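You operate a simulated robot arm through the tools that you are given. There is no shell and no other tool. Be economical: measure what you need, move in short steps, check, and stop when the job is done.

You run a simulated two-armed robot. Do the job below in one go: nothing can be reset, and whatever is moved stays where it is left.

Task
The WHEEL line is dead: test its fuse, bin it and fit a spare of the same amps.
Fine: switch the line off first and on again at the end; the tester is on and stays on.

It is judged by the outcome, as a careful person would: the job done as asked, and still so three seconds after it is handed in. It fails if anything else is knocked over, pushed out of place, dropped, spilled or broken.

Robot
Two 7-joint arms with two-finger parallel grippers on one trunk, hanging from a carriage that runs on a gantry, over the field with the corners [-1022, -2160], [258, -2159], [257, 141], [-1023, 140] (x, y) and turns from -288 to 400 degrees about z. Base frame: it is fixed where the carriage stands at the start and does not move with it; the origin is on the floor, on the carriage's upright axis, x ahead of it, y to its left, z up. Units: mm, degrees, N and s.
The left shoulder is at the start at [40, 173, 1414], the right one opposite. With the tool pointing down near the work surface each hand reaches from about 100 to 620 mm from the robot's upright axis, wherever it stands, measured 20 degrees to its own side. Places, roughly: fuse tester [600, 400, 700]; pond line switch [300, 400, 700]; pump line switch [500, 400, 700]; test button [600, 300, 700]; tester display [600, 500, 700]; tester switch [700, 400, 700]; waste bin [700, 200, 700]; well 1 of the fuse rack [300, 200, 700]; well 2 of the fuse rack [400, 200, 700]; well 3 of the fuse rack [500, 200, 700]; well 4 of the fuse rack [500, 200, 700]; well 5 of the fuse rack [600, 200, 700]; wheel fuse holder [400, 500, 700]; wheel line lamp [400, 500, 700]; wheel line switch [400, 400, 700]. Payload 3.43 kg a hand.
The tool frame of a hand sits at the grasp point between the pads (the TCP): z along the fingers, y along the line on which they close. The tips reach 30 mm beyond it. Largest opening 94 mm; finger width 28, thickness 10; the body of the gripper, 50 by 96 mm, starts 55 mm behind the TCP.
Orientation is that of the tool frame in the base frame, as a unit quaternion [x, y, z, w]. With the fingers straight down and closing along the base's y, the tool's x points along the base's -x, its y along +y and its z along -z.

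Tools
- The arms move only by the tool step_arm. It takes "left_commands", "right_commands" or both (then of equal length, played together; a hand with none holds still); each is a list of rows, each a list of 7 numbers: the shift along the tool's x, y, z in units of 30 mm (1.0 is 30 mm), then the turn, a rotation vector about the tool's x, y, z in units of 5 degrees (1.0 is 5 degrees), then the gripper command, from -1 (fully open) to 1 (shut), values between in proportion. In form: [[dx, dy, dz, rx, ry, rz, jaw], ...]. A call has 1 to 20 rows; each row shifts and turns the commanded pose from where the row before left it, along the tool's axes as they then stand. A call with a number of a shift or a turn outside -1 to 1 is refused whole. Rows are played at 5 a second. More than 50 mm and 8.6 degrees between two rows, or a gripper value outside its range, and nothing of the call is played. Where a pose cannot be reached the arm comes as near as it can. A force on the tool above 40 N (or 10 N above the force at the start of the call, whichever is more), or a blocked arm, ends the call early, and 0.2 s more pass. The fingers move at their own pace (about 72 mm/s each) and stop on an object; they squeeze with about 37 N. The grip force told is the motor's: it shows also when the fingers shut on nothing. Time passes only in rows, and 0.2 s behind the last, so rows that do not move let the fingers close. It gives the time, the measured TCP pose, the force on the tool (base axes), the opening and the grip force at its end, in the units of the frame above (readings bear some noise), with the torque about the TCP (base axes, N m) and any sound that the robot's microphone picked up.
- Cameras (640 x 400 px; columns grow to the right, rows downward): "scene" is now at [205.3, 46.5, 1686.6]; the picture's right is [0.72, -0.69, 0.00], its down [-0.61, -0.64, -0.46] and it looks along [0.32, 0.34, -0.89] (base axes); focal length 255 px, centre (320, 200). "left" rides on the left gripper at [76, -14, -103] in its tool frame; the picture's right is [0.18, 0.98, 0.00], its down [-0.75, 0.14, -0.64] and it looks along [-0.63, 0.12, 0.77] (tool axes); focal length 243 px, centre (320, 200). "right" rides on the right gripper at [76, 14, -103] in its tool frame; the picture's right is [-0.18, 0.98, 0.00], its down [-0.75, -0.14, -0.64] and it looks along [-0.63, -0.12, 0.77] (tool axes); focal length 243 px, centre (320, 200). There is no depth. A picture from a camera that has moved, and an enlarged one, comes with that camera's place and axes in the base frame and with its lens.
- capture(camera): a new picture of that camera. It takes no simulated time.
- raise_lower(by): slides the trunk up (or, below 0, down) by that many mm; the arms and the scene camera ride with it, the base frame stays. It gives what a move gives, with no picture.
- roll_base(legs): drives the robot by 1 to 6 legs, each [ahead, left, turn to the left] in mm, mm and degrees, along the robot's own axes; the way and the turn of a leg run together, so that a leg with both is an arc; at most 1500 mm and 180 degrees a leg. The arms and the cameras ride along, it lands a little off, and it stops where it bumps. It keeps to its track: a leg is cut to what the track allows. It gives what a move gives.
- turn_head(pan, tilt): turns the head with the scene camera to pan (to the left, within 86 degrees either way) and tilt (down, from -29 to 69), counted from straight ahead of the robot. It gives what a move gives.
- close_up(camera, box): a new picture of the part [left, top, right, bottom] of that camera's present view, enlarged. It takes no simulated time.
- sign_off(): hands the job in; it is judged then, once.

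Work in short steps. Places have to be worked out from the pictures, the camera data and where the tool is seen: move nearer, look again, correct. Check each grasp and each placing, and mend what went wrong. You have 120 turns and 108 pictures in all, those below and enlarged ones among them. Open the grippers and draw the arms clear of the work before you hand the job in, unless the task says otherwise; then end with one line.

The tools are called after "Request:" as a command line: name --argument value ..., lists and objects as JSON in quotes. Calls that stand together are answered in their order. step_arm: Moves the arms, as the interface text tells. Its arguments: {"type":"object","properties":{"left_commands":{"type":"array","items":{"type":"array","items":{"type":"number"}}},"right_commands":{"type":"array","items":{"type":"array","items":{"type":"number"}}}},"required":[]} The other tools are called the same way: raise_lower (by) slides the trunk up or down; roll_base (legs) drives the base; turn_head (pan, tilt) turns the head that bears the scene camera; capture (camera) takes a picture; close_up (camera, box) takes an enlarged picture of a part of a camera's view; sign_off () hands the job in.

At the start:

```text
time: 0.0
left_position: [430.0, 439.5, 1012.8]
left_tcp_rot: [0.012, 0.997, 0.03, 0.064]
left_ft_force: [75.5, 157.4, -247.1]
left_wrist_torque: [-11.13, -14.87, -12.95]
left_grip_width: 94.2
left_grasp_force: 0.0
right_position: [476.3, -49.9, 968.9]
right_tcp_rot: [0.016, 0.999, -0.052, 0.006]
right_ft_force: [0.4, 0.5, 0.2]
right_wrist_torque: [-0.01, -0.03, 0.01]
right_grip_width: 94.1
right_grasp_force: 0.0
trunk travel left (down, up): [-567.0, 214.0]
robot x, y, heading: [-0.6, 4.2, 0.0]
head pan, tilt: [46.4, 62.4]
```

scene: 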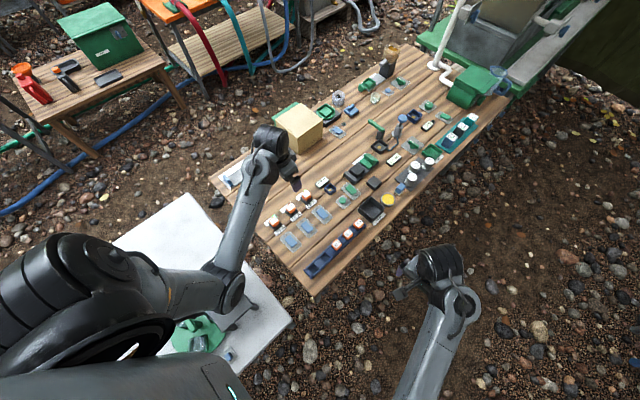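
right: 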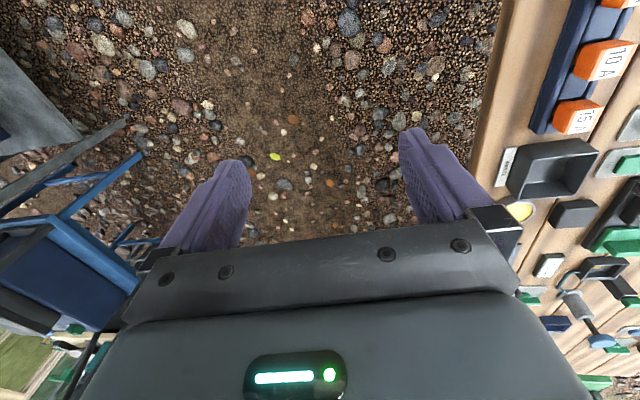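
left: 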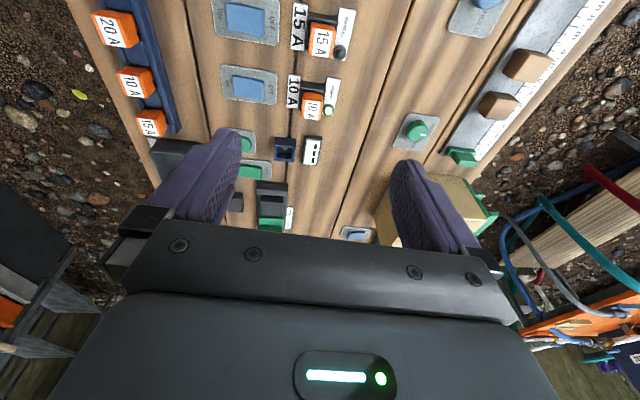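

The left hand hangs over the panel, and its force reading is large at the start. I'll look at the panel enlarged before I move anything.

Request:
close_up --camera "scene" --box '[200, 120, 440, 300]'

Request:
close_up --camera "left" --box '[80, 0, 400, 240]'

```text
2.22 times, centred on (320, 210) of scene
camera zoom: at [205.3, 46.5, 1686.6], right [0.72, -0.69, 0.0], down [-0.61, -0.64, -0.46], along [0.32, 0.34, -0.89], focal length 568 px, centre (320, 178)
```

zoom: 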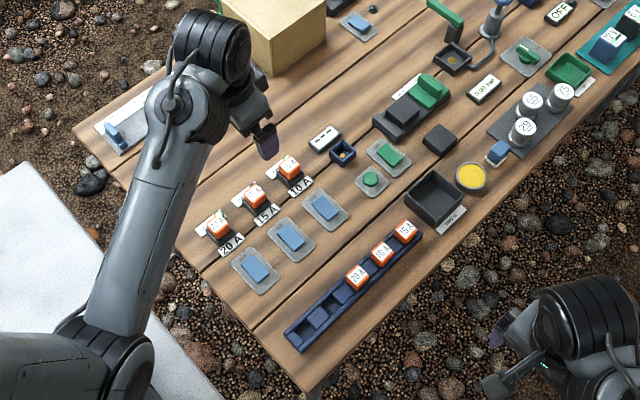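

```text
1.67 times, centred on (240, 120) of left
camera zoom: at [342.6, 421.1, 1104.6], right [-0.17, 0.99, 0.04], down [0.67, 0.08, 0.74], along [0.73, 0.15, -0.67], focal length 404 px, centre (453, 333)
```

zoom: 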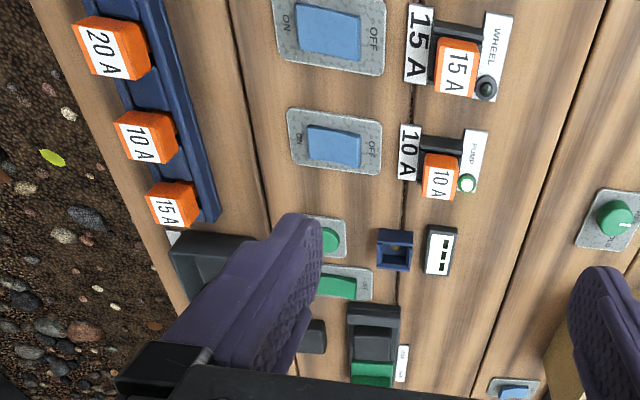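

The wheel holder needs 15 A, and the spare 15 A sits at the bin end of the rack. I'll straighten the left tool to point down, moving little, and see how the force reading behaves.

Request:
step_arm --left_commands '[[0, 0, 0, 0, 0, 0, -1], [0, 0, 0, 0.33, 0.73, -0.16, -1], [0, 0, 0, 0.33, 0.73, -0.16, -1], [0, 0, 0, 0, 0, 0, -1]]'

```text
time: 0.9
left_position: [455.6, 451.5, 1015.5]
left_tcp_rot: [0.017, 0.997, 0.033, 0.065]
left_ft_force: [44.9, 69.7, -102.4]
left_wrist_torque: [-5.2, -4.62, -5.46]
left_grip_width: 94.2
left_grasp_force: 0.2
right_position: [476.7, -53.2, 966.6]
right_tcp_rot: [0.017, 0.998, -0.054, 0.007]
right_ft_force: [-0.8, 0.6, -0.2]
right_wrist_torque: [0.01, -0.01, 0.02]
right_grip_width: 94.2
right_grasp_force: 0.1
trunk travel left (down, up): [-567.0, 214.0]
robot x, y, heading: [-1.7, -0.8, -0.1]
head pan, tilt: [46.4, 62.4]
stopped in row 4 (left hand): the force on the tool passed its limit at 316 N (the readings are from after the stop); the commanded pose is now the measured one
```

The force is real: the arm appears pressed against something, and the robot shifted a little too. I'll look before moving again.

Request:
capture --camera "scene"

Request:
capture --camera "left"

```text
102 pictures are left
camera scene: at [205.3, 46.4, 1686.6], right [0.72, -0.69, 0.0], down [-0.61, -0.64, -0.46], along [0.32, 0.34, -0.89], focal length 255 px, centre (320, 200)
```

scene: 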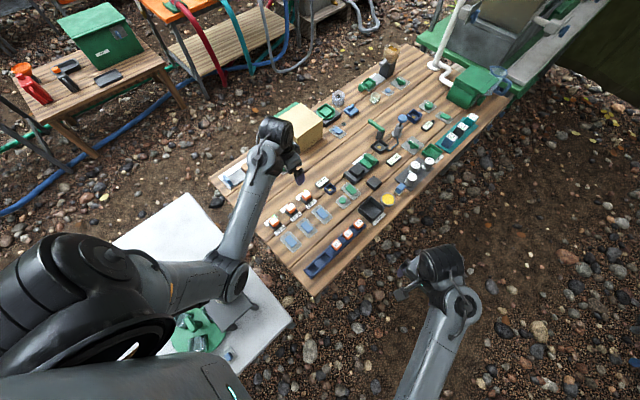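

```text
101 pictures are left
camera left: at [366.8, 432.7, 1107.0], right [-0.15, 0.99, 0.04], down [0.67, 0.07, 0.74], along [0.73, 0.14, -0.67], focal length 243 px, centre (320, 200)
```

left: 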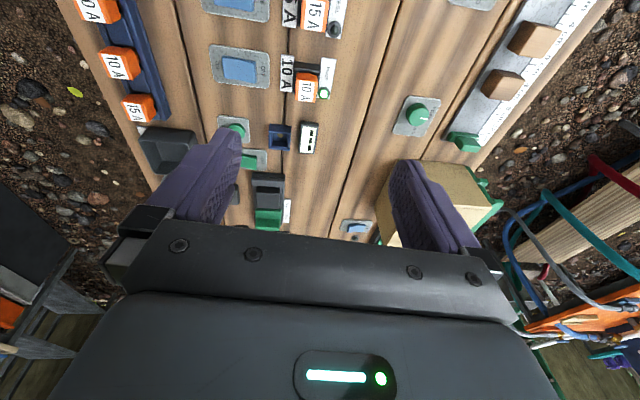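

Nothing visible touches the hand, so I'll let it settle with a still row to see whether the load is decaying.

Request:
step_arm --left_commands '[[0, 0, 0, 0, 0, 0, -1]]'

Request:
close_up --camera "scene" --box '[100, 100, 340, 360]'

```text
time: 1.3
left_position: [455.0, 450.5, 1015.3]
left_tcp_rot: [0.018, 0.997, 0.033, 0.065]
left_ft_force: [30.3, 76.7, -108.7]
left_wrist_torque: [-5.7, -6.72, -6.42]
left_grip_width: 94.0
left_grasp_force: 0.1
right_position: [477.4, -52.3, 965.8]
right_tcp_rot: [0.017, 0.998, -0.053, 0.007]
right_ft_force: [0.0, -0.1, 0.4]
right_wrist_torque: [-0.01, 0.01, -0.01]
right_grip_width: 94.0
right_grasp_force: 0.1
trunk travel left (down, up): [-567.0, 214.0]
robot x, y, heading: [-3.0, -1.1, 0.1]
head pan, tilt: [46.4, 62.4]
```

```text
1.54 times, centred on (220, 230) of scene
camera zoom: at [205.3, 46.5, 1686.6], right [0.72, -0.69, 0.0], down [-0.61, -0.64, -0.46], along [0.32, 0.34, -0.89], focal length 393 px, centre (474, 154)
```

zoom: 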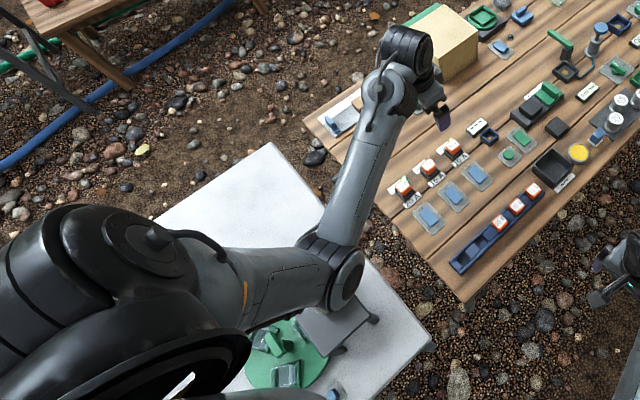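

The elbow and forearm lie close over the white bench and its black plate, so the arm probably rests on it. I'll raise the trunk slightly to unload it and compare.

Request:
raise_lower --by 40

Request:
close_up --camera "scene" --box '[100, 200, 340, 400]'

```text
time: 2.1
left_position: [455.2, 450.7, 1055.3]
left_tcp_rot: [0.017, 0.997, 0.033, 0.064]
left_ft_force: [32.4, 74.9, -110.2]
left_wrist_torque: [-5.49, -6.83, -6.27]
left_grip_width: 94.2
left_grasp_force: 0.1
right_position: [475.7, -53.2, 1006.8]
right_tcp_rot: [0.016, 0.998, -0.054, 0.006]
right_ft_force: [0.4, -0.4, 0.2]
right_wrist_torque: [0.0, -0.01, 0.0]
right_grip_width: 94.1
right_grasp_force: 0.1
trunk travel left (down, up): [-607.0, 174.0]
robot x, y, heading: [2.1, 1.8, -0.1]
head pan, tilt: [46.4, 62.4]
```

```text
2.00 times, centred on (220, 300) of scene
camera zoom: at [205.2, 46.4, 1726.6], right [0.72, -0.69, 0.0], down [-0.61, -0.64, -0.46], along [0.32, 0.34, -0.89], focal length 511 px, centre (520, 0)
```

zoom: 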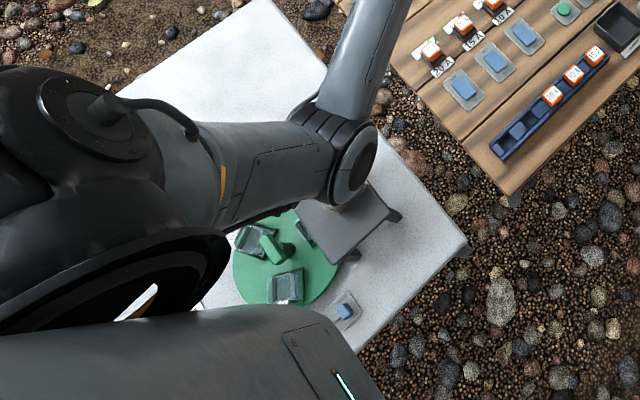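

Raising didn't change the force, so the load is within the arm itself, perhaps the gripper against its own wrist or forearm. I'll move the hand a little the way it is pushed (forward, left, down) in free air.

Request:
step_arm --left_commands '[[-0.4, 0.3, 0.4, 0, 0, 0, -1], [-0.4, 0.3, 0.4, 0, 0, 0, -1]]'

```text
time: 2.7
left_position: [479.8, 468.2, 1036.0]
left_tcp_rot: [0.012, 0.998, 0.03, 0.057]
left_ft_force: [0.0, -0.3, 0.0]
left_wrist_torque: [-0.01, -0.02, 0.0]
left_grip_width: 94.0
left_grasp_force: 0.0
right_position: [476.9, -51.9, 1007.2]
right_tcp_rot: [0.017, 0.998, -0.054, 0.007]
right_ft_force: [0.2, 0.4, 1.5]
right_wrist_torque: [0.01, 0.03, 0.01]
right_grip_width: 93.9
right_grasp_force: 0.1
trunk travel left (down, up): [-607.0, 174.0]
robot x, y, heading: [0.4, 2.4, 0.1]
head pan, tilt: [46.4, 62.4]
```

The hand is free now (0 N). I'll straighten the tool and go down toward a look-out above the wheel switch.

Request:
step_arm --left_commands '[[0, 0, 0.5, 0.3, 0.65, -0.14, -1], [0, 0, 0.5, 0.3, 0.65, -0.14, -1], [0, -0.5, 0.9, 0, 0, 0, -1], [0, -0.5, 0.9, 0, 0, 0, -1], [0, -0.6, 0.8, 0, 0, 0, -1], [0.4, -0.7, 0.8, 0, 0, 0, -1], [0.6, -0.7, 0.8, 0, 0, 0, -1], [0.6, -0.7, 0.8, 0, 0, 0, -1], [0, 0, 0, 0, 0, 0, -1]]'

Request:
capture --camera "left"

Request:
capture --camera "scene"

```text
time: 4.7
left_position: [434.5, 359.4, 852.8]
left_tcp_rot: [0.001, 1.0, 0.003, 0.002]
left_ft_force: [0.1, -0.4, 0.6]
left_wrist_torque: [-0.03, -0.02, 0.0]
left_grip_width: 94.2
left_grasp_force: 0.0
right_position: [475.8, -52.0, 1008.4]
right_tcp_rot: [0.018, 0.998, -0.053, 0.006]
right_ft_force: [-0.6, -0.3, 0.5]
right_wrist_torque: [0.0, 0.0, 0.0]
right_grip_width: 94.0
right_grasp_force: 0.0
trunk travel left (down, up): [-607.0, 174.0]
robot x, y, heading: [-4.4, -0.8, 0.2]
head pan, tilt: [46.4, 62.4]
```

```text
98 pictures are left
camera left: at [358.5, 344.4, 955.4], right [-0.18, 0.98, 0.01], down [0.75, 0.13, 0.65], along [0.63, 0.12, -0.76], focal length 243 px, centre (320, 200)
```

left: 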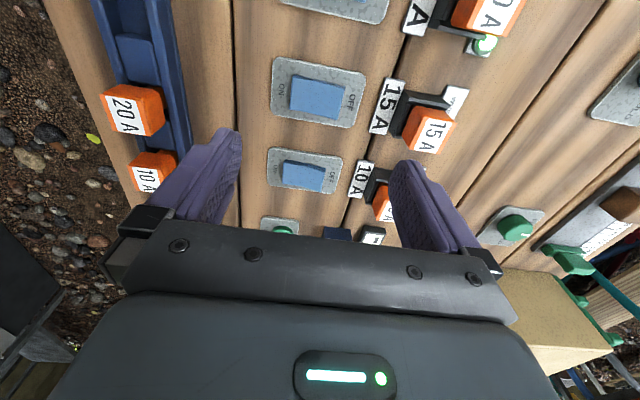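

```text
97 pictures are left
camera scene: at [205.4, 46.6, 1726.7], right [0.72, -0.69, 0.0], down [-0.61, -0.64, -0.46], along [0.32, 0.34, -0.89], focal length 255 px, centre (320, 200)
```

scene: 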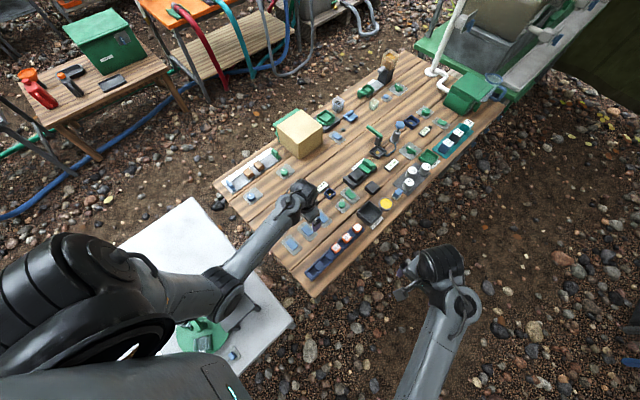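

The arm is good. I'll enlarge to see the wheel switch's rocker and fuse holder.

Request:
close_up --camera "left" --box '[240, 40, 480, 190]'

Request:
close_up --camera "scene" --box '[260, 170, 420, 290]'

```text
2.67 times, centred on (360, 115) of left
camera zoom: at [358.5, 344.4, 955.4], right [-0.18, 0.98, 0.01], down [0.75, 0.13, 0.65], along [0.63, 0.12, -0.76], focal length 647 px, centre (213, 427)
```

zoom: 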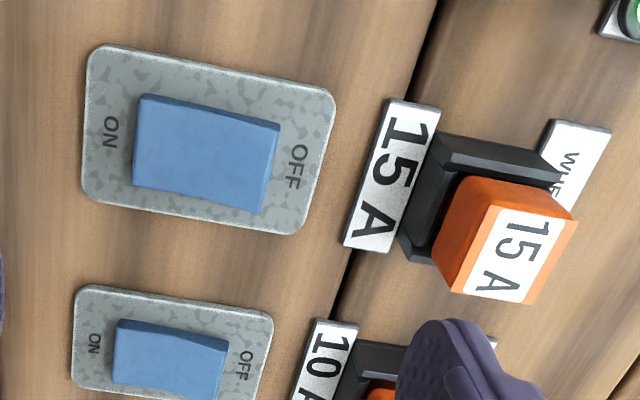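

```text
3.33 times, centred on (340, 230) of scene
camera zoom: at [205.4, 46.6, 1726.7], right [0.72, -0.69, 0.0], down [-0.61, -0.64, -0.46], along [0.32, 0.34, -0.89], focal length 851 px, centre (253, 100)
```

zoom: 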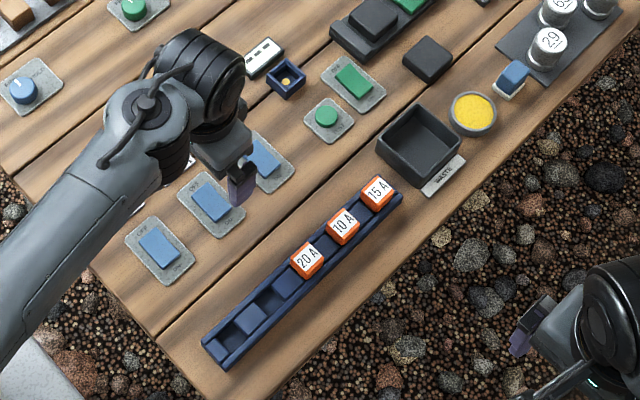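

The OFF side of the rocker sits at about [430, 373, 718]. I'll shut the jaws and go to above it with tips about 20 mm clear.

Request:
step_arm --left_commands '[[0.15, 0.45, 0, 0, 0, 0, 1], [0, 0, 0.6, 0, 0, 0, 1], [0, 0, 0.7, 0, 0, 0, 1], [0, 0, 0.7, 0, 0, 0, 1], [0, 0, 0.66, 0, 0, 0, 1], [0, 0, 0, 0, 0, 0, 1]]'

Request:
capture --camera "left"

```text
time: 6.1
left_position: [431.3, 373.3, 774.1]
left_tcp_rot: [0.001, 1.0, 0.004, 0.002]
left_ft_force: [-0.5, 0.0, 0.6]
left_wrist_torque: [0.02, 0.01, -0.04]
left_grip_width: 0.0
left_grasp_force: 33.1
right_position: [476.0, -53.3, 1007.5]
right_tcp_rot: [0.016, 0.998, -0.053, 0.006]
right_ft_force: [-0.3, 0.1, 0.2]
right_wrist_torque: [-0.01, -0.03, -0.02]
right_grip_width: 94.0
right_grasp_force: 0.0
trunk travel left (down, up): [-607.0, 174.0]
robot x, y, heading: [-0.4, 2.6, -0.2]
head pan, tilt: [46.4, 62.4]
```

```text
94 pictures are left
camera left: at [355.2, 357.8, 876.8], right [-0.18, 0.98, 0.01], down [0.75, 0.13, 0.65], along [0.63, 0.12, -0.76], focal length 243 px, centre (320, 200)
```

left: 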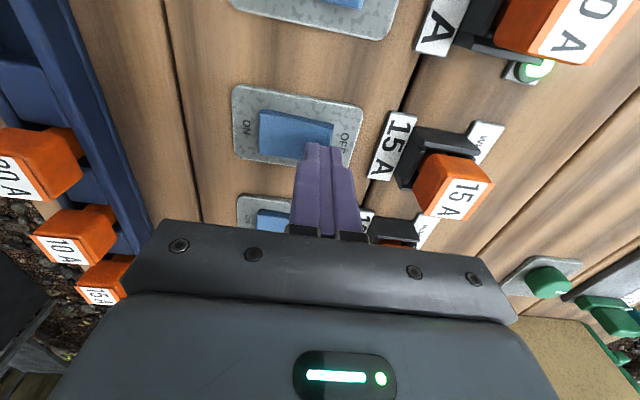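

The tips sit right above the OFF half. I'll press down in small rows and watch the force.

Request:
step_arm --left_commands '[[0, 0, 0.4, 0, 0, 0, 1], [0, 0, 0.2, 0, 0, 0, 1], [0, 0, 0.15, 0, 0, 0, 1], [0, 0, 0.15, 0, 0, 0, 1], [0, 0, 0, 0, 0, 0, 1]]'

Request:
close_up --camera "left" --box '[220, 60, 500, 240]'

```text
time: 6.6
left_position: [431.2, 374.8, 764.3]
left_tcp_rot: [0.002, 1.0, 0.003, 0.001]
left_ft_force: [-8.1, -1.9, 18.6]
left_wrist_torque: [-0.21, 0.29, -0.07]
left_grip_width: 0.1
left_grasp_force: 32.9
right_position: [474.6, -52.7, 1007.7]
right_tcp_rot: [0.018, 0.998, -0.053, 0.006]
right_ft_force: [-1.0, -0.1, 0.4]
right_wrist_torque: [0.02, 0.03, 0.02]
right_grip_width: 94.2
right_grasp_force: 0.0
trunk travel left (down, up): [-607.0, 174.0]
robot x, y, heading: [-0.5, -6.9, 0.1]
head pan, tilt: [46.4, 62.4]
stopped in row 2 (left hand): the force on the tool passed its limit at 59 N (the readings are from after the stop); the commanded pose is now the measured one
```

```text
2.22 times, centred on (360, 150) of left
camera zoom: at [355.9, 359.7, 867.9], right [-0.18, 0.98, 0.01], down [0.75, 0.13, 0.64], along [0.63, 0.12, -0.77], focal length 539 px, centre (231, 311)
```

zoom: 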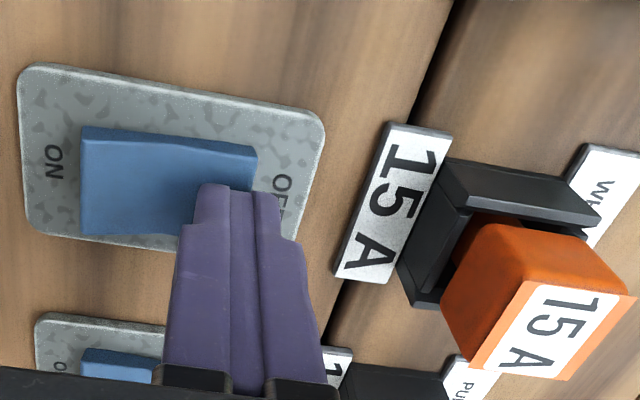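

Contact came at tip height 734 with a 59 N peak. I'll lift and check which way the rocker lies.

Request:
step_arm --left_commands '[[0, 0, -0.8, 0, 0, 0, 1], [0, -0.9, -0.8, 0, 0, 0, 1], [0, -0.9, -0.4, 0, 0, 0, 1]]'

Request:
close_up --camera "left" --box '[220, 0, 500, 200]'

```text
time: 7.4
left_position: [430.5, 320.1, 822.5]
left_tcp_rot: [0.002, 1.0, 0.003, 0.0]
left_ft_force: [-0.1, -0.5, 0.0]
left_wrist_torque: [0.04, 0.04, 0.01]
left_grip_width: 0.0
left_grasp_force: 32.8
right_position: [476.6, -52.1, 1007.4]
right_tcp_rot: [0.017, 0.998, -0.054, 0.005]
right_ft_force: [-0.5, 0.2, -0.5]
right_wrist_torque: [-0.01, 0.05, -0.01]
right_grip_width: 93.8
right_grasp_force: 0.1
trunk travel left (down, up): [-607.0, 174.0]
robot x, y, heading: [-2.9, -3.3, 0.0]
head pan, tilt: [46.4, 62.4]
```

```text
2.00 times, centred on (360, 100) of left
camera zoom: at [356.1, 304.7, 925.8], right [-0.18, 0.98, 0.01], down [0.75, 0.13, 0.64], along [0.63, 0.12, -0.77], focal length 485 px, centre (240, 400)
```

zoom: 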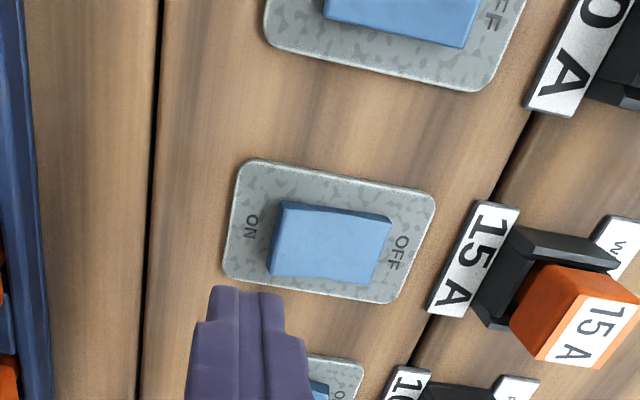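

I need a better view of the rocker's tilt, so I'll enlarge the wheel switch and the pond switch beside it.

Request:
close_up --camera "left" --box '[320, 70, 450, 155]'

Request:
close_up --camera "scene" --box '[265, 190, 345, 260]'

```text
4.71 times, centred on (385, 112) of left
camera zoom: at [356.1, 304.7, 925.8], right [-0.18, 0.98, 0.01], down [0.75, 0.13, 0.64], along [0.63, 0.12, -0.77], focal length 1142 px, centre (14, 612)
```

zoom: 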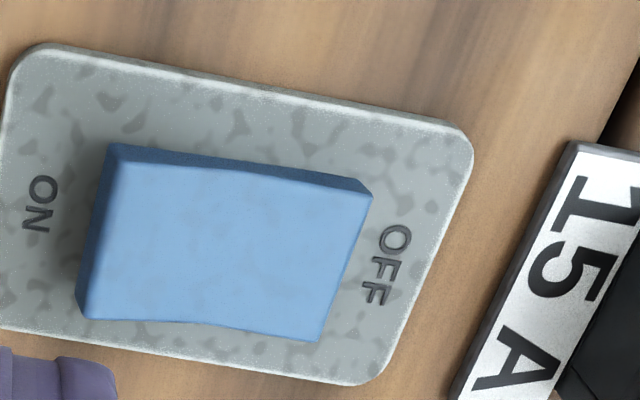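

```text
5.71 times, centred on (305, 225) of scene
camera zoom: at [205.1, 46.4, 1726.6], right [0.72, -0.69, 0.0], down [-0.61, -0.64, -0.46], along [0.32, 0.34, -0.89], focal length 1460 px, centre (406, 57)
```

zoom: 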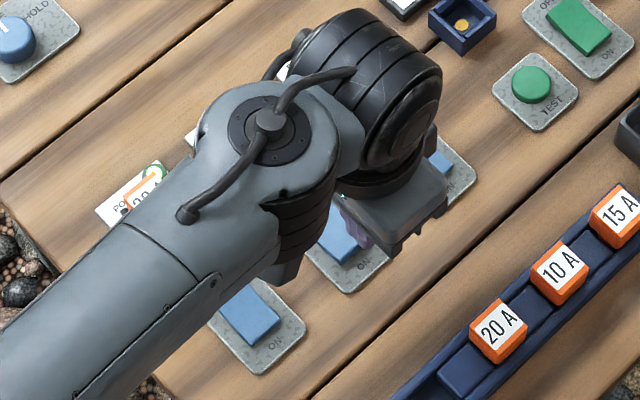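

Both ends look similar from here. I'll move 70 mm ahead to see the pump rocker (lamp lit, so on) from the same relative viewpoint.

Request:
step_arm --left_commands '[[-0.8, 0, 0, 0, 0, 0, 1], [-0.8, 0, 0, 0, 0, 0, 1], [-0.7, 0, 0, 0, 0, 0, 1], [0, 0, 0, 0, 0, 0, 1]]'

Request:
close_up --camera "left" --box '[320, 0, 480, 160]'

```text
time: 8.4
left_position: [499.7, 319.7, 823.3]
left_tcp_rot: [0.002, 1.0, 0.003, 0.0]
left_ft_force: [-0.3, -1.3, 0.3]
left_wrist_torque: [-0.05, -0.01, -0.01]
left_grip_width: 0.0
left_grasp_force: 32.8
right_position: [476.1, -52.1, 1007.9]
right_tcp_rot: [0.017, 0.998, -0.053, 0.006]
right_ft_force: [0.7, 0.3, 0.0]
right_wrist_torque: [0.02, -0.02, 0.03]
right_grip_width: 94.3
right_grasp_force: 0.0
trunk travel left (down, up): [-607.0, 174.0]
robot x, y, heading: [2.0, 1.1, 0.1]
head pan, tilt: [46.4, 62.4]
```

```text
2.50 times, centred on (400, 80) of left
camera zoom: at [424.2, 304.8, 925.7], right [-0.18, 0.98, 0.01], down [0.75, 0.13, 0.64], along [0.63, 0.12, -0.77], focal length 606 px, centre (120, 500)
```

zoom: 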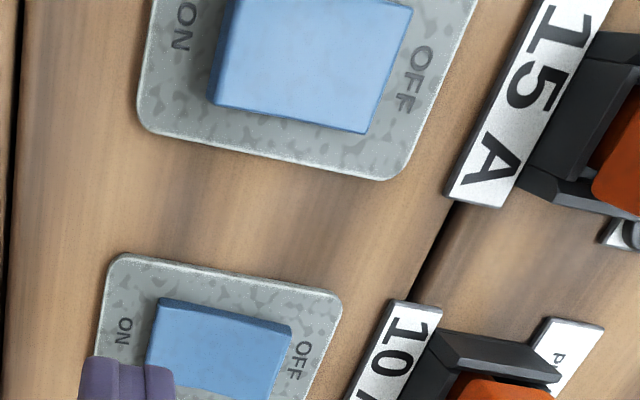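

I'll enlarge the pump rocker itself for a like-for-like comparison.

Request:
close_up --camera "left" --box '[345, 95, 475, 180]'

```text
4.71 times, centred on (410, 138) of left
camera zoom: at [424.2, 304.8, 925.7], right [-0.18, 0.98, 0.01], down [0.75, 0.13, 0.64], along [0.63, 0.12, -0.77], focal length 1142 px, centre (-104, 494)
```

zoom: 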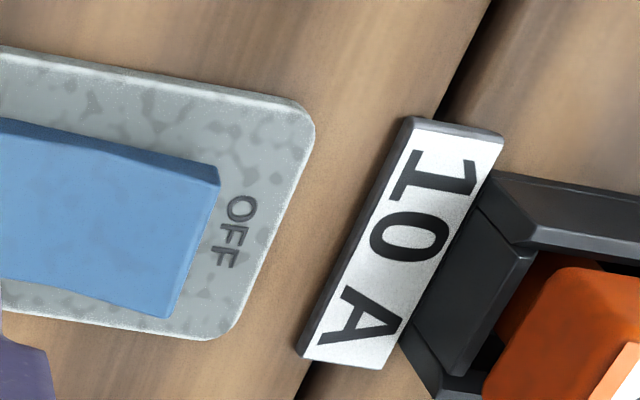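

Relative to its plate, the pump rocker slopes up to OFF (pump on), while the wheel rocker now slopes up to ON, so the wheel line is off. The fuse top triangulates to about [425, 452, 775]; I'll open the jaws and move above it.

Request:
step_arm --left_commands '[[0, 0, -0.9, 0, 0, 0, 1], [0.5, 0.9, 0, 0, 0, 0, 0.5], [0.5, 0.9, 0, 0, 0, 0, -1], [0.5, 0.9, 0, 0, 0, 0, -1], [0.5, 0.9, 0, 0, 0, 0, -1], [0.5, 0.8, 0, 0, 0, 0, -1], [0, 0, 0, 0, 0, 0, -1], [0, 0, 0, 0, 0, 0, -1]]'

Request:
capture --camera "left"

Request:
close_up --camera "left" --box '[220, 0, 440, 200]'

```text
time: 10.2
left_position: [426.7, 453.5, 851.7]
left_tcp_rot: [0.002, 1.0, 0.004, 0.001]
left_ft_force: [0.2, -0.1, 0.1]
left_wrist_torque: [0.02, -0.01, 0.05]
left_grip_width: 94.1
left_grasp_force: 0.2
right_position: [476.1, -52.7, 1006.0]
right_tcp_rot: [0.017, 0.998, -0.053, 0.007]
right_ft_force: [-0.1, 0.0, 0.3]
right_wrist_torque: [0.03, 0.01, 0.01]
right_grip_width: 93.9
right_grasp_force: 0.1
trunk travel left (down, up): [-607.0, 174.0]
robot x, y, heading: [-0.9, -0.6, 0.0]
head pan, tilt: [46.4, 62.4]
```

```text
87 pictures are left
camera left: at [350.9, 437.9, 955.1], right [-0.18, 0.98, 0.01], down [0.75, 0.13, 0.64], along [0.63, 0.12, -0.77], focal length 243 px, centre (320, 200)
```

left: 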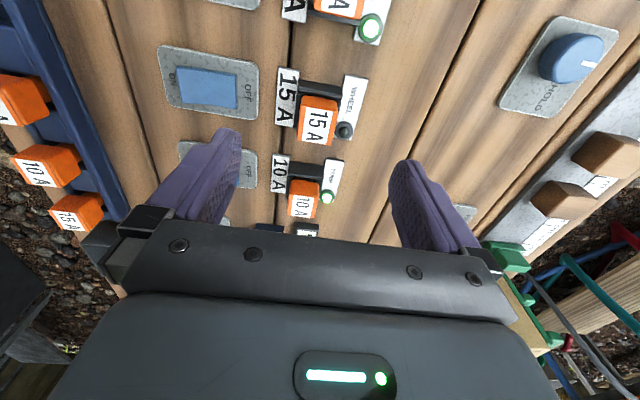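

```text
2.00 times, centred on (330, 100) of left
camera zoom: at [350.9, 437.9, 955.1], right [-0.18, 0.98, 0.01], down [0.75, 0.13, 0.64], along [0.63, 0.12, -0.77], focal length 485 px, centre (300, 400)
```

zoom: 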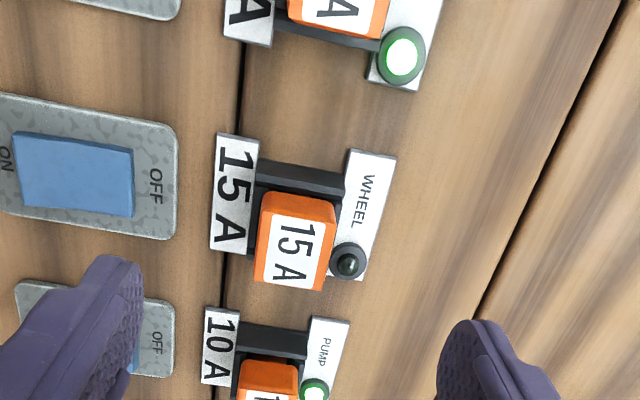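

The fuse top is at about [425, 451, 775], 28 mm wide, and square to the base axes. I'll narrow the jaws to about 66 mm and descend partly, then look.

Request:
step_arm --left_commands '[[0.05, -0.07, 0.4, 0, 0, 0, -0.4], [0, 0, 0.8, 0, 0, 0, -0.4], [0, 0, 0.7, 0, 0, 0, -0.4], [0, 0, 0, 0, 0, 0, -0.4]]'

Request:
capture --camera "left"

```text
time: 11.2
left_position: [424.5, 450.0, 794.3]
left_tcp_rot: [0.002, 1.0, 0.004, 0.001]
left_ft_force: [0.1, -0.3, -0.7]
left_wrist_torque: [0.01, -0.02, -0.02]
left_grip_width: 65.7
left_grasp_force: 0.0
right_position: [476.1, -53.2, 1007.8]
right_tcp_rot: [0.017, 0.998, -0.052, 0.006]
right_ft_force: [-0.4, -0.1, 0.1]
right_wrist_torque: [0.02, 0.02, -0.02]
right_grip_width: 93.8
right_grasp_force: 0.0
trunk travel left (down, up): [-607.0, 174.0]
robot x, y, heading: [3.2, -0.6, 0.1]
head pan, tilt: [46.4, 62.4]
```

```text
85 pictures are left
camera left: at [349.2, 434.8, 897.5], right [-0.18, 0.98, 0.01], down [0.75, 0.13, 0.64], along [0.63, 0.12, -0.77], focal length 243 px, centre (320, 200)
```

left: 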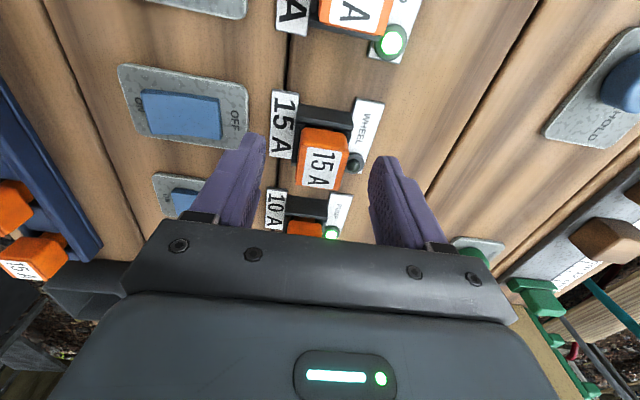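

The fuse is centred between the fingers. I'll lower to TCP z 768 and close.

Request:
step_arm --left_commands '[[0, 0, 0.5, 0, 0, 0, -0.4], [0, 0, 0.4, 0, 0, 0, -0.4], [0, 0, 0, 0, 0, 0, 1], [0, 0, 0, 0, 0, 0, 1], [0, 0, 0, 0, 0, 0, 1]]'

Request:
capture --camera "left"

```text
time: 12.4
left_position: [425.3, 451.2, 767.6]
left_tcp_rot: [0.001, 1.0, 0.004, 0.001]
left_ft_force: [2.5, 5.5, -10.2]
left_wrist_torque: [0.42, -0.79, 0.65]
left_grip_width: 37.8
left_grasp_force: 44.9
right_position: [476.5, -52.4, 1007.6]
right_tcp_rot: [0.018, 0.998, -0.052, 0.007]
right_ft_force: [0.0, 0.1, 0.2]
right_wrist_torque: [0.0, 0.02, 0.01]
right_grip_width: 93.6
right_grasp_force: 0.1
trunk travel left (down, up): [-607.0, 174.0]
robot x, y, heading: [-3.5, 3.0, -0.1]
head pan, tilt: [46.4, 62.4]
```

```text
84 pictures are left
camera left: at [348.4, 435.5, 870.9], right [-0.18, 0.98, 0.01], down [0.75, 0.13, 0.64], along [0.63, 0.12, -0.76], focal length 243 px, centre (320, 200)
```

left: 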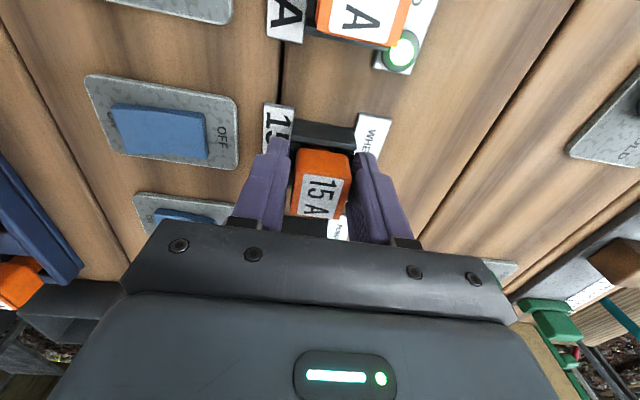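

The jaws stopped at 37.8 mm with gaps at the fuse's sides: the tips are gripping the black holder frame. I'll open, rise 12 mm and close again.

Request:
step_arm --left_commands '[[0, 0, 0, 0, 0, 0, -0.2], [0, 0, 0, 0, 0, 0, -0.2], [0, 0, -0.4, 0, 0, 0, -0.2], [0, 0, 0, 0, 0, 0, 1], [0, 0, 0, 0, 0, 0, 1], [0, 0, 0, 0, 0, 0, 1]]'

Request:
close_up --camera "left" --box '[220, 90, 440, 250]'

```text
time: 13.8
left_position: [423.7, 449.6, 780.5]
left_tcp_rot: [0.001, 1.0, 0.003, 0.001]
left_ft_force: [-0.1, 0.4, 0.0]
left_wrist_torque: [-0.03, -0.02, -0.01]
left_grip_width: 28.7
left_grasp_force: 37.5
right_position: [476.2, -53.0, 1007.3]
right_tcp_rot: [0.017, 0.998, -0.054, 0.006]
right_ft_force: [-1.0, -0.3, -0.5]
right_wrist_torque: [0.0, 0.0, 0.01]
right_grip_width: 94.1
right_grasp_force: 0.1
trunk travel left (down, up): [-607.0, 174.0]
robot x, y, heading: [-1.0, -0.9, 0.2]
head pan, tilt: [46.4, 62.4]
```

```text
2.50 times, centred on (330, 170) of left
camera zoom: at [348.8, 434.4, 882.9], right [-0.18, 0.98, 0.01], down [0.75, 0.13, 0.64], along [0.63, 0.12, -0.77], focal length 606 px, centre (295, 275)
```

zoom: 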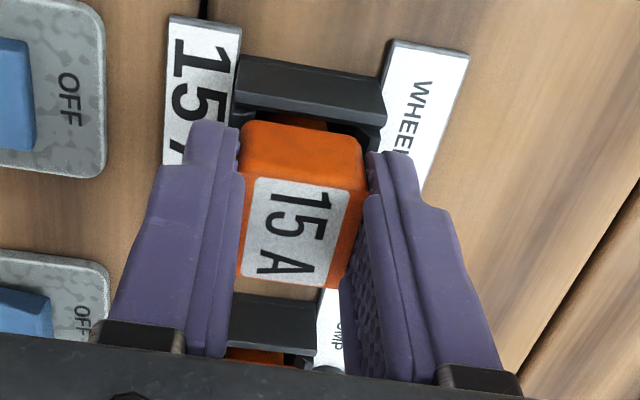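

Now it reads 28.7 mm: the fuse is gripped. I'll pull straight up.

Request:
step_arm --left_commands '[[0, 0, -0.3, 0, 0, 0, 1], [0, 0, -0.4, 0, 0, 0, 1], [0, 0, -0.5, 0, 0, 0, 1], [0, 0, -0.8, 0, 0, 0, 1], [0, 0, -0.8, 0, 0, 0, 1]]'

Request:
capture --camera "left"

```text
time: 15.0
left_position: [425.3, 449.8, 863.8]
left_tcp_rot: [0.002, 1.0, 0.003, 0.0]
left_ft_force: [0.3, -0.7, 0.1]
left_wrist_torque: [0.0, 0.01, -0.01]
left_grip_width: 28.4
left_grasp_force: 36.4
right_position: [476.0, -52.2, 1007.5]
right_tcp_rot: [0.017, 0.998, -0.053, 0.006]
right_ft_force: [-0.4, 0.4, 1.2]
right_wrist_torque: [-0.01, 0.01, 0.01]
right_grip_width: 94.1
right_grasp_force: 0.1
trunk travel left (down, up): [-607.0, 174.0]
robot x, y, heading: [-1.9, -0.7, -0.1]
head pan, tilt: [46.4, 62.4]
```

```text
82 pictures are left
camera left: at [349.5, 433.9, 966.7], right [-0.18, 0.98, 0.01], down [0.75, 0.13, 0.64], along [0.63, 0.12, -0.77], focal length 243 px, centre (320, 200)
```

left: 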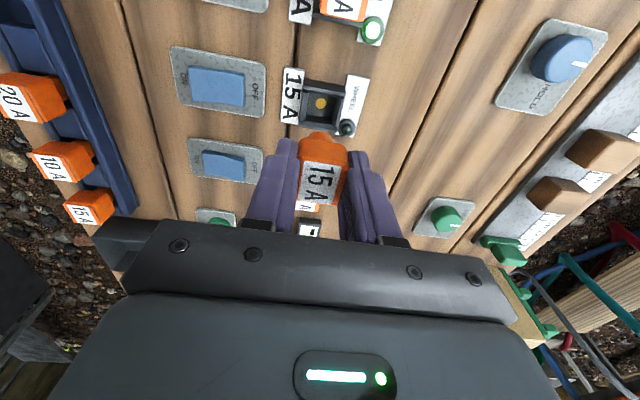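

The fuse is out and the socket is visible. The tester is at about [618, 417], beyond the hand's reach, so I'll roll the base ahead 190 mm with the hand held high.

Request:
roll_base --legs '[[190, 0, 0]]'

Request:
capture --camera "left"

Request:
capture --camera "scene"

```text
time: 16.5
left_position: [610.5, 450.1, 862.3]
left_tcp_rot: [0.0, 1.0, 0.004, 0.002]
left_ft_force: [0.1, -0.1, 0.0]
left_wrist_torque: [-0.01, 0.02, 0.0]
left_grip_width: 28.6
left_grasp_force: 37.2
right_position: [664.0, -50.0, 1007.4]
right_tcp_rot: [0.015, 0.998, -0.053, 0.007]
right_ft_force: [0.0, -1.2, -0.5]
right_wrist_torque: [0.01, 0.01, -0.01]
right_grip_width: 94.0
right_grasp_force: 0.0
trunk travel left (down, up): [-607.0, 174.0]
robot x, y, heading: [185.7, 0.5, 0.2]
head pan, tilt: [46.4, 62.4]
```

```text
81 pictures are left
camera left: at [535.1, 435.5, 966.7], right [-0.18, 0.98, 0.01], down [0.75, 0.14, 0.64], along [0.63, 0.12, -0.76], focal length 243 px, centre (320, 200)
```

left: 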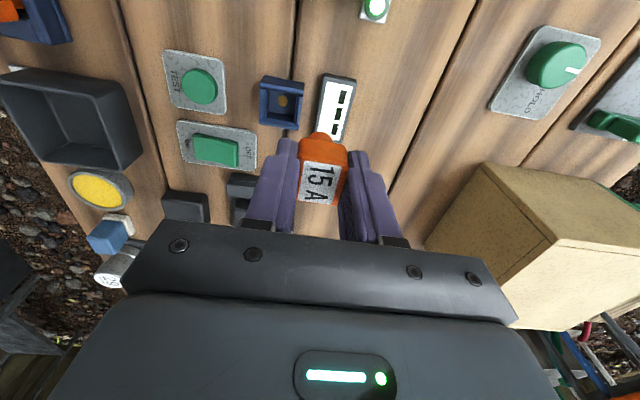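

```text
80 pictures are left
camera scene: at [391.6, 47.5, 1726.8], right [0.73, -0.69, 0.0], down [-0.61, -0.64, -0.46], along [0.32, 0.34, -0.89], focal length 255 px, centre (320, 200)
```

scene: 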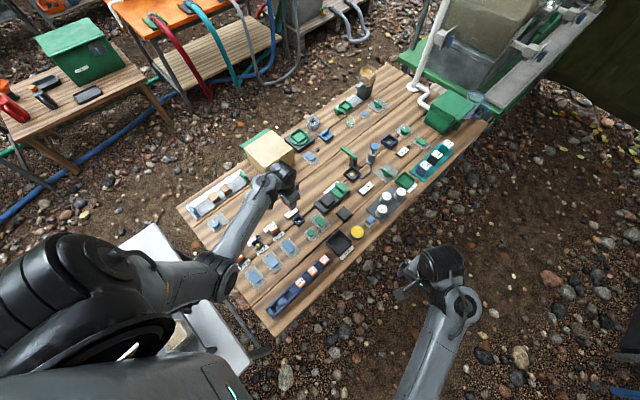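

The tester socket lies at about [617.5, 416]. I'll move above it, a little lower, and refine.

Request:
step_arm --left_commands '[[-0.22, -0.57, 0, 0, 0, 0, 1], [0, -0.57, 0.4, 0, 0, 0, 1], [0, 0, 0.3, 0, 0, 0, 1], [0, 0, 0, 0, 0, 0, 1]]'

Request:
capture --camera "left"

Request:
close_up --camera "left" --box '[240, 60, 400, 220]'

```text
time: 17.5
left_position: [617.3, 415.1, 841.1]
left_tcp_rot: [0.001, 1.0, 0.004, 0.002]
left_ft_force: [-0.1, -0.1, -1.5]
left_wrist_torque: [0.02, -0.04, 0.01]
left_grip_width: 28.7
left_grasp_force: 36.7
right_position: [663.1, -50.3, 1006.9]
right_tcp_rot: [0.015, 0.998, -0.053, 0.007]
right_ft_force: [0.2, 0.3, 0.4]
right_wrist_torque: [-0.02, 0.01, 0.0]
right_grip_width: 94.0
right_grasp_force: 0.0
trunk travel left (down, up): [-607.0, 174.0]
robot x, y, heading: [184.3, 3.9, 0.2]
head pan, tilt: [46.4, 62.4]
```

```text
79 pictures are left
camera left: at [541.1, 401.2, 944.9], right [-0.18, 0.98, 0.01], down [0.75, 0.14, 0.64], along [0.63, 0.12, -0.77], focal length 243 px, centre (320, 200)
```

left: 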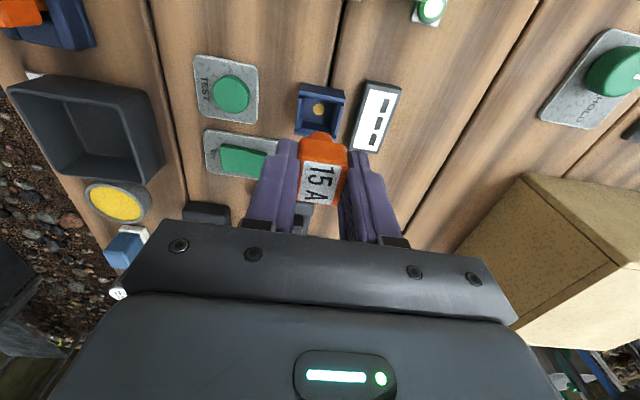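

```text
2.50 times, centred on (320, 140) of left
camera zoom: at [541.1, 401.2, 944.9], right [-0.18, 0.98, 0.01], down [0.75, 0.14, 0.64], along [0.63, 0.12, -0.77], focal length 606 px, centre (320, 350)
```

zoom: 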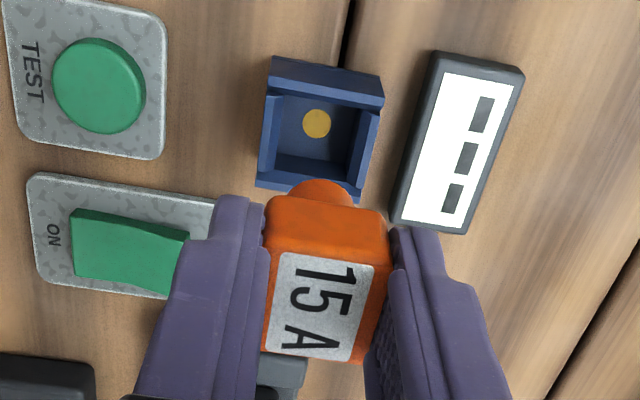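

Two views put the tester contact at [618, 415, 722], and the fuse sits about 3 mm ahead of the TCP. I'll shift by about 1.5 mm and go down most of the way.

Request:
step_arm --left_commands '[[0.053, -0.035, 0.5, 0, 0, 0, 1], [0, 0, 0.5, 0, 0, 0, 1], [0, 0, 0, 0, 0, 0, 1]]'

Request:
close_up --camera "left" --box '[240, 60, 400, 220]'

```text
time: 18.3
left_position: [614.4, 416.5, 811.1]
left_tcp_rot: [0.0, 1.0, 0.004, 0.001]
left_ft_force: [-0.8, 0.5, -0.5]
left_wrist_torque: [-0.01, 0.01, -0.02]
left_grip_width: 28.6
left_grasp_force: 37.4
right_position: [662.5, -51.5, 1007.8]
right_tcp_rot: [0.015, 0.998, -0.053, 0.007]
right_ft_force: [0.6, 0.0, 0.5]
right_wrist_torque: [0.0, -0.01, 0.02]
right_grip_width: 93.7
right_grasp_force: 0.1
trunk travel left (down, up): [-607.0, 174.0]
robot x, y, heading: [184.7, -1.0, 0.1]
head pan, tilt: [46.4, 62.4]
```

```text
2.50 times, centred on (320, 140) of left
camera zoom: at [539.4, 400.6, 915.1], right [-0.18, 0.98, 0.01], down [0.75, 0.14, 0.64], along [0.63, 0.12, -0.77], focal length 606 px, centre (320, 350)
```

zoom: 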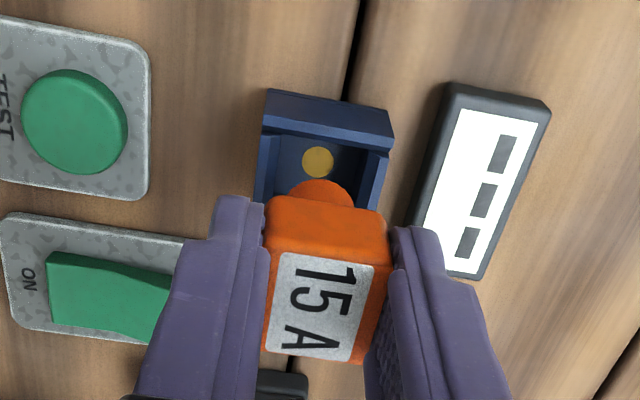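

Plug and contact line up within about 1 mm. I'll go on down into the socket in small rows, watching for contact.

Request:
step_arm --left_commands '[[0, -0.02, 0.4, 0, 0, 0, 1], [0, 0, 0.3, 0, 0, 0, 1], [0, 0, 0.2, 0, 0, 0, 1], [0, 0, 0, 0, 0, 0, 1]]'

Request:
close_up --camera "left" --box '[240, 60, 400, 220]'

```text
time: 19.3
left_position: [615.4, 415.8, 785.9]
left_tcp_rot: [0.0, 1.0, 0.004, 0.001]
left_ft_force: [0.1, 0.0, -0.4]
left_wrist_torque: [0.01, 0.01, 0.01]
left_grip_width: 28.6
left_grasp_force: 36.5
right_position: [662.4, -50.9, 1007.6]
right_tcp_rot: [0.016, 0.998, -0.053, 0.006]
right_ft_force: [0.8, -0.3, -0.9]
right_wrist_torque: [0.0, -0.01, 0.04]
right_grip_width: 94.0
right_grasp_force: 0.1
trunk travel left (down, up): [-607.0, 174.0]
robot x, y, heading: [189.8, 1.8, 0.2]
head pan, tilt: [46.4, 62.4]
```

```text
2.50 times, centred on (320, 140) of left
camera zoom: at [540.2, 400.7, 887.6], right [-0.18, 0.98, 0.01], down [0.75, 0.14, 0.64], along [0.63, 0.12, -0.77], focal length 606 px, centre (320, 350)
```

zoom: 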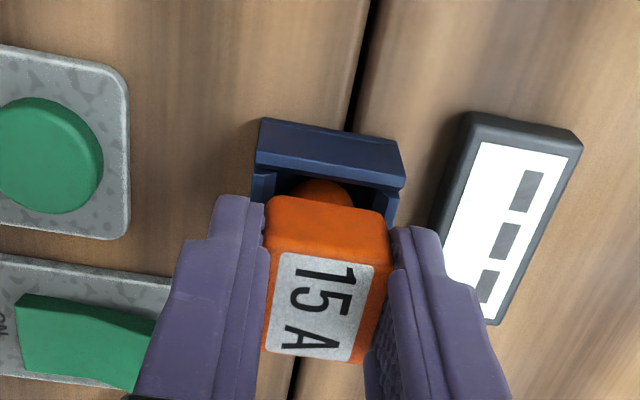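

No contact yet and the plug is inside the frame. I'll push the last few millimetres down until it meets resistance.

Request:
step_arm --left_commands '[[0, 0, 0.1, 0, 0, 0, 1], [0, 0, 0.1, 0, 0, 0, 1], [0, 0, 0.1, 0, 0, 0, 1], [0, 0, 0, 0, 0, 0, 1]]'

Request:
close_up --camera "left" --box '[240, 60, 400, 220]'

```text
time: 20.3
left_position: [617.3, 417.8, 777.8]
left_tcp_rot: [0.002, 1.0, 0.004, 0.003]
left_ft_force: [-6.7, -6.0, 32.5]
left_wrist_torque: [-0.28, 0.26, -0.04]
left_grip_width: 28.5
left_grasp_force: 36.5
right_position: [662.5, -50.5, 1007.7]
right_tcp_rot: [0.015, 0.998, -0.054, 0.007]
right_ft_force: [-0.1, -0.1, 1.2]
right_wrist_torque: [0.0, 0.02, -0.01]
right_grip_width: 93.9
right_grasp_force: 0.1
trunk travel left (down, up): [-607.0, 174.0]
robot x, y, heading: [189.5, -0.5, 0.4]
head pan, tilt: [46.4, 62.4]
```

```text
2.50 times, centred on (320, 140) of left
camera zoom: at [541.5, 401.2, 880.8], right [-0.18, 0.98, 0.01], down [0.75, 0.13, 0.65], along [0.63, 0.12, -0.76], focal length 606 px, centre (320, 350)
```

zoom: 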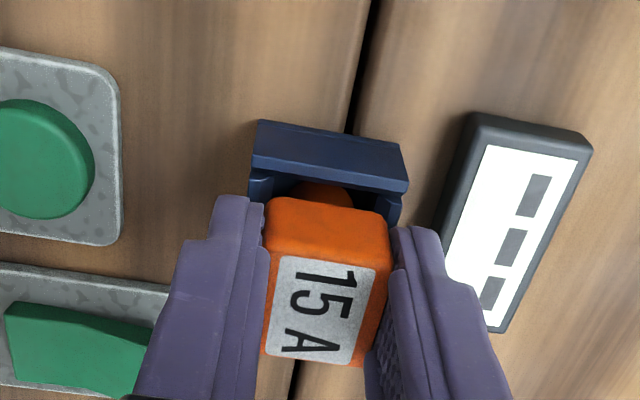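

It resists at 32 N at the same height as when seated in the holder, so it is in. I'll unload 2–3 mm, open modestly and rise.

Request:
step_arm --left_commands '[[0, 0, -0.09, 0, 0, 0, 1], [0, 0, 0, 0, 0, 0, -0.05], [0, 0, 0, 0, 0, 0, -0.05], [0, 0, -0.7, 0, 0, 0, -0.05], [0, 0, -0.9, 0, 0, 0, -0.05], [0, 0, -0.7, 0, 0, 0, -0.05], [0, 0, 0, 0, 0, 0, 1]]'

Request:
capture --camera "left"

```text
time: 21.9
left_position: [614.6, 414.5, 848.4]
left_tcp_rot: [0.0, 1.0, 0.003, 0.0]
left_ft_force: [0.0, 0.0, 0.2]
left_wrist_torque: [-0.02, 0.0, 0.02]
left_grip_width: 0.2
left_grasp_force: 5.3
right_position: [661.9, -51.8, 1007.1]
right_tcp_rot: [0.016, 0.998, -0.054, 0.007]
right_ft_force: [-0.1, 0.2, 0.4]
right_wrist_torque: [-0.01, -0.01, -0.01]
right_grip_width: 94.2
right_grasp_force: 0.1
trunk travel left (down, up): [-607.0, 174.0]
robot x, y, heading: [188.2, 0.8, 0.3]
head pan, tilt: [46.4, 62.4]
```

```text
74 pictures are left
camera left: at [538.6, 398.7, 951.8], right [-0.18, 0.98, 0.01], down [0.75, 0.14, 0.64], along [0.63, 0.12, -0.77], focal length 243 px, centre (320, 200)
```

left: 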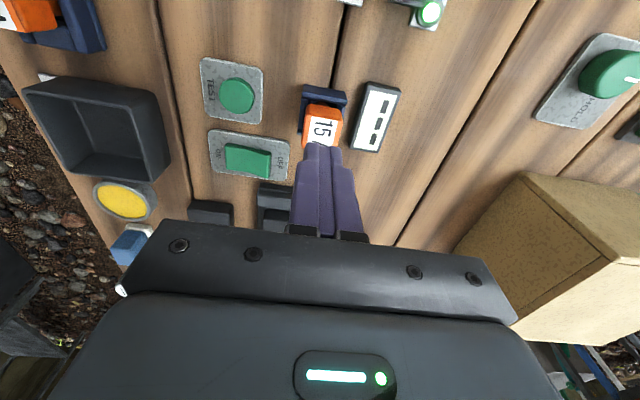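

The fuse stands in the tester. The TEST button is at about [616, 341, ~730]; I'll move the shut jaws over it and come down to tips at 742.

Request:
step_arm --left_commands '[[-0.05, -0.85, 0, 0, 0, 0, 1], [0, -0.8, 0, 0, 0, 0, 1], [0, -0.8, 0, 0, 0, 0, 1], [0, 0, 0.8, 0, 0, 0, 1], [0, 0, 0.9, 0, 0, 0, 1], [0, 0, 0.8, 0, 0, 0, 1], [0, 0, 0, 0, 0, 0, 1]]'

Request:
capture --camera "left"

```text
time: 23.5
left_position: [615.9, 341.0, 772.2]
left_tcp_rot: [0.0, 1.0, 0.003, 0.001]
left_ft_force: [-0.5, 0.6, 0.3]
left_wrist_torque: [-0.01, 0.02, 0.03]
left_grip_width: 0.1
left_grasp_force: 33.2
right_position: [662.5, -51.2, 1007.1]
right_tcp_rot: [0.016, 0.998, -0.054, 0.007]
right_ft_force: [-0.1, 0.5, 0.2]
right_wrist_torque: [0.04, -0.04, 0.02]
right_grip_width: 94.1
right_grasp_force: 0.1
trunk travel left (down, up): [-607.0, 174.0]
robot x, y, heading: [188.6, -1.7, 0.2]
head pan, tilt: [46.4, 62.4]
```

```text
73 pictures are left
camera left: at [540.6, 326.0, 875.8], right [-0.18, 0.98, 0.01], down [0.75, 0.14, 0.64], along [0.63, 0.12, -0.76], focal length 243 px, centre (320, 200)
```

left: 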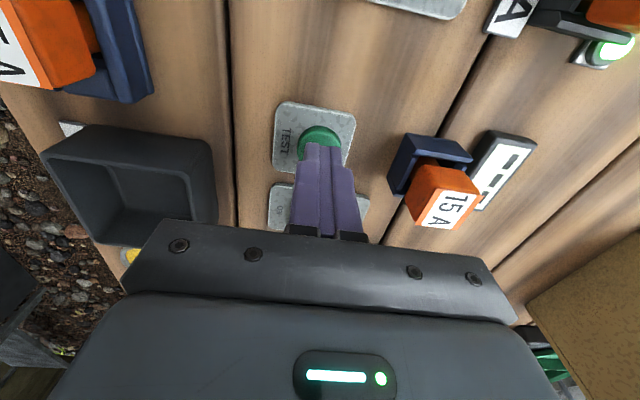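

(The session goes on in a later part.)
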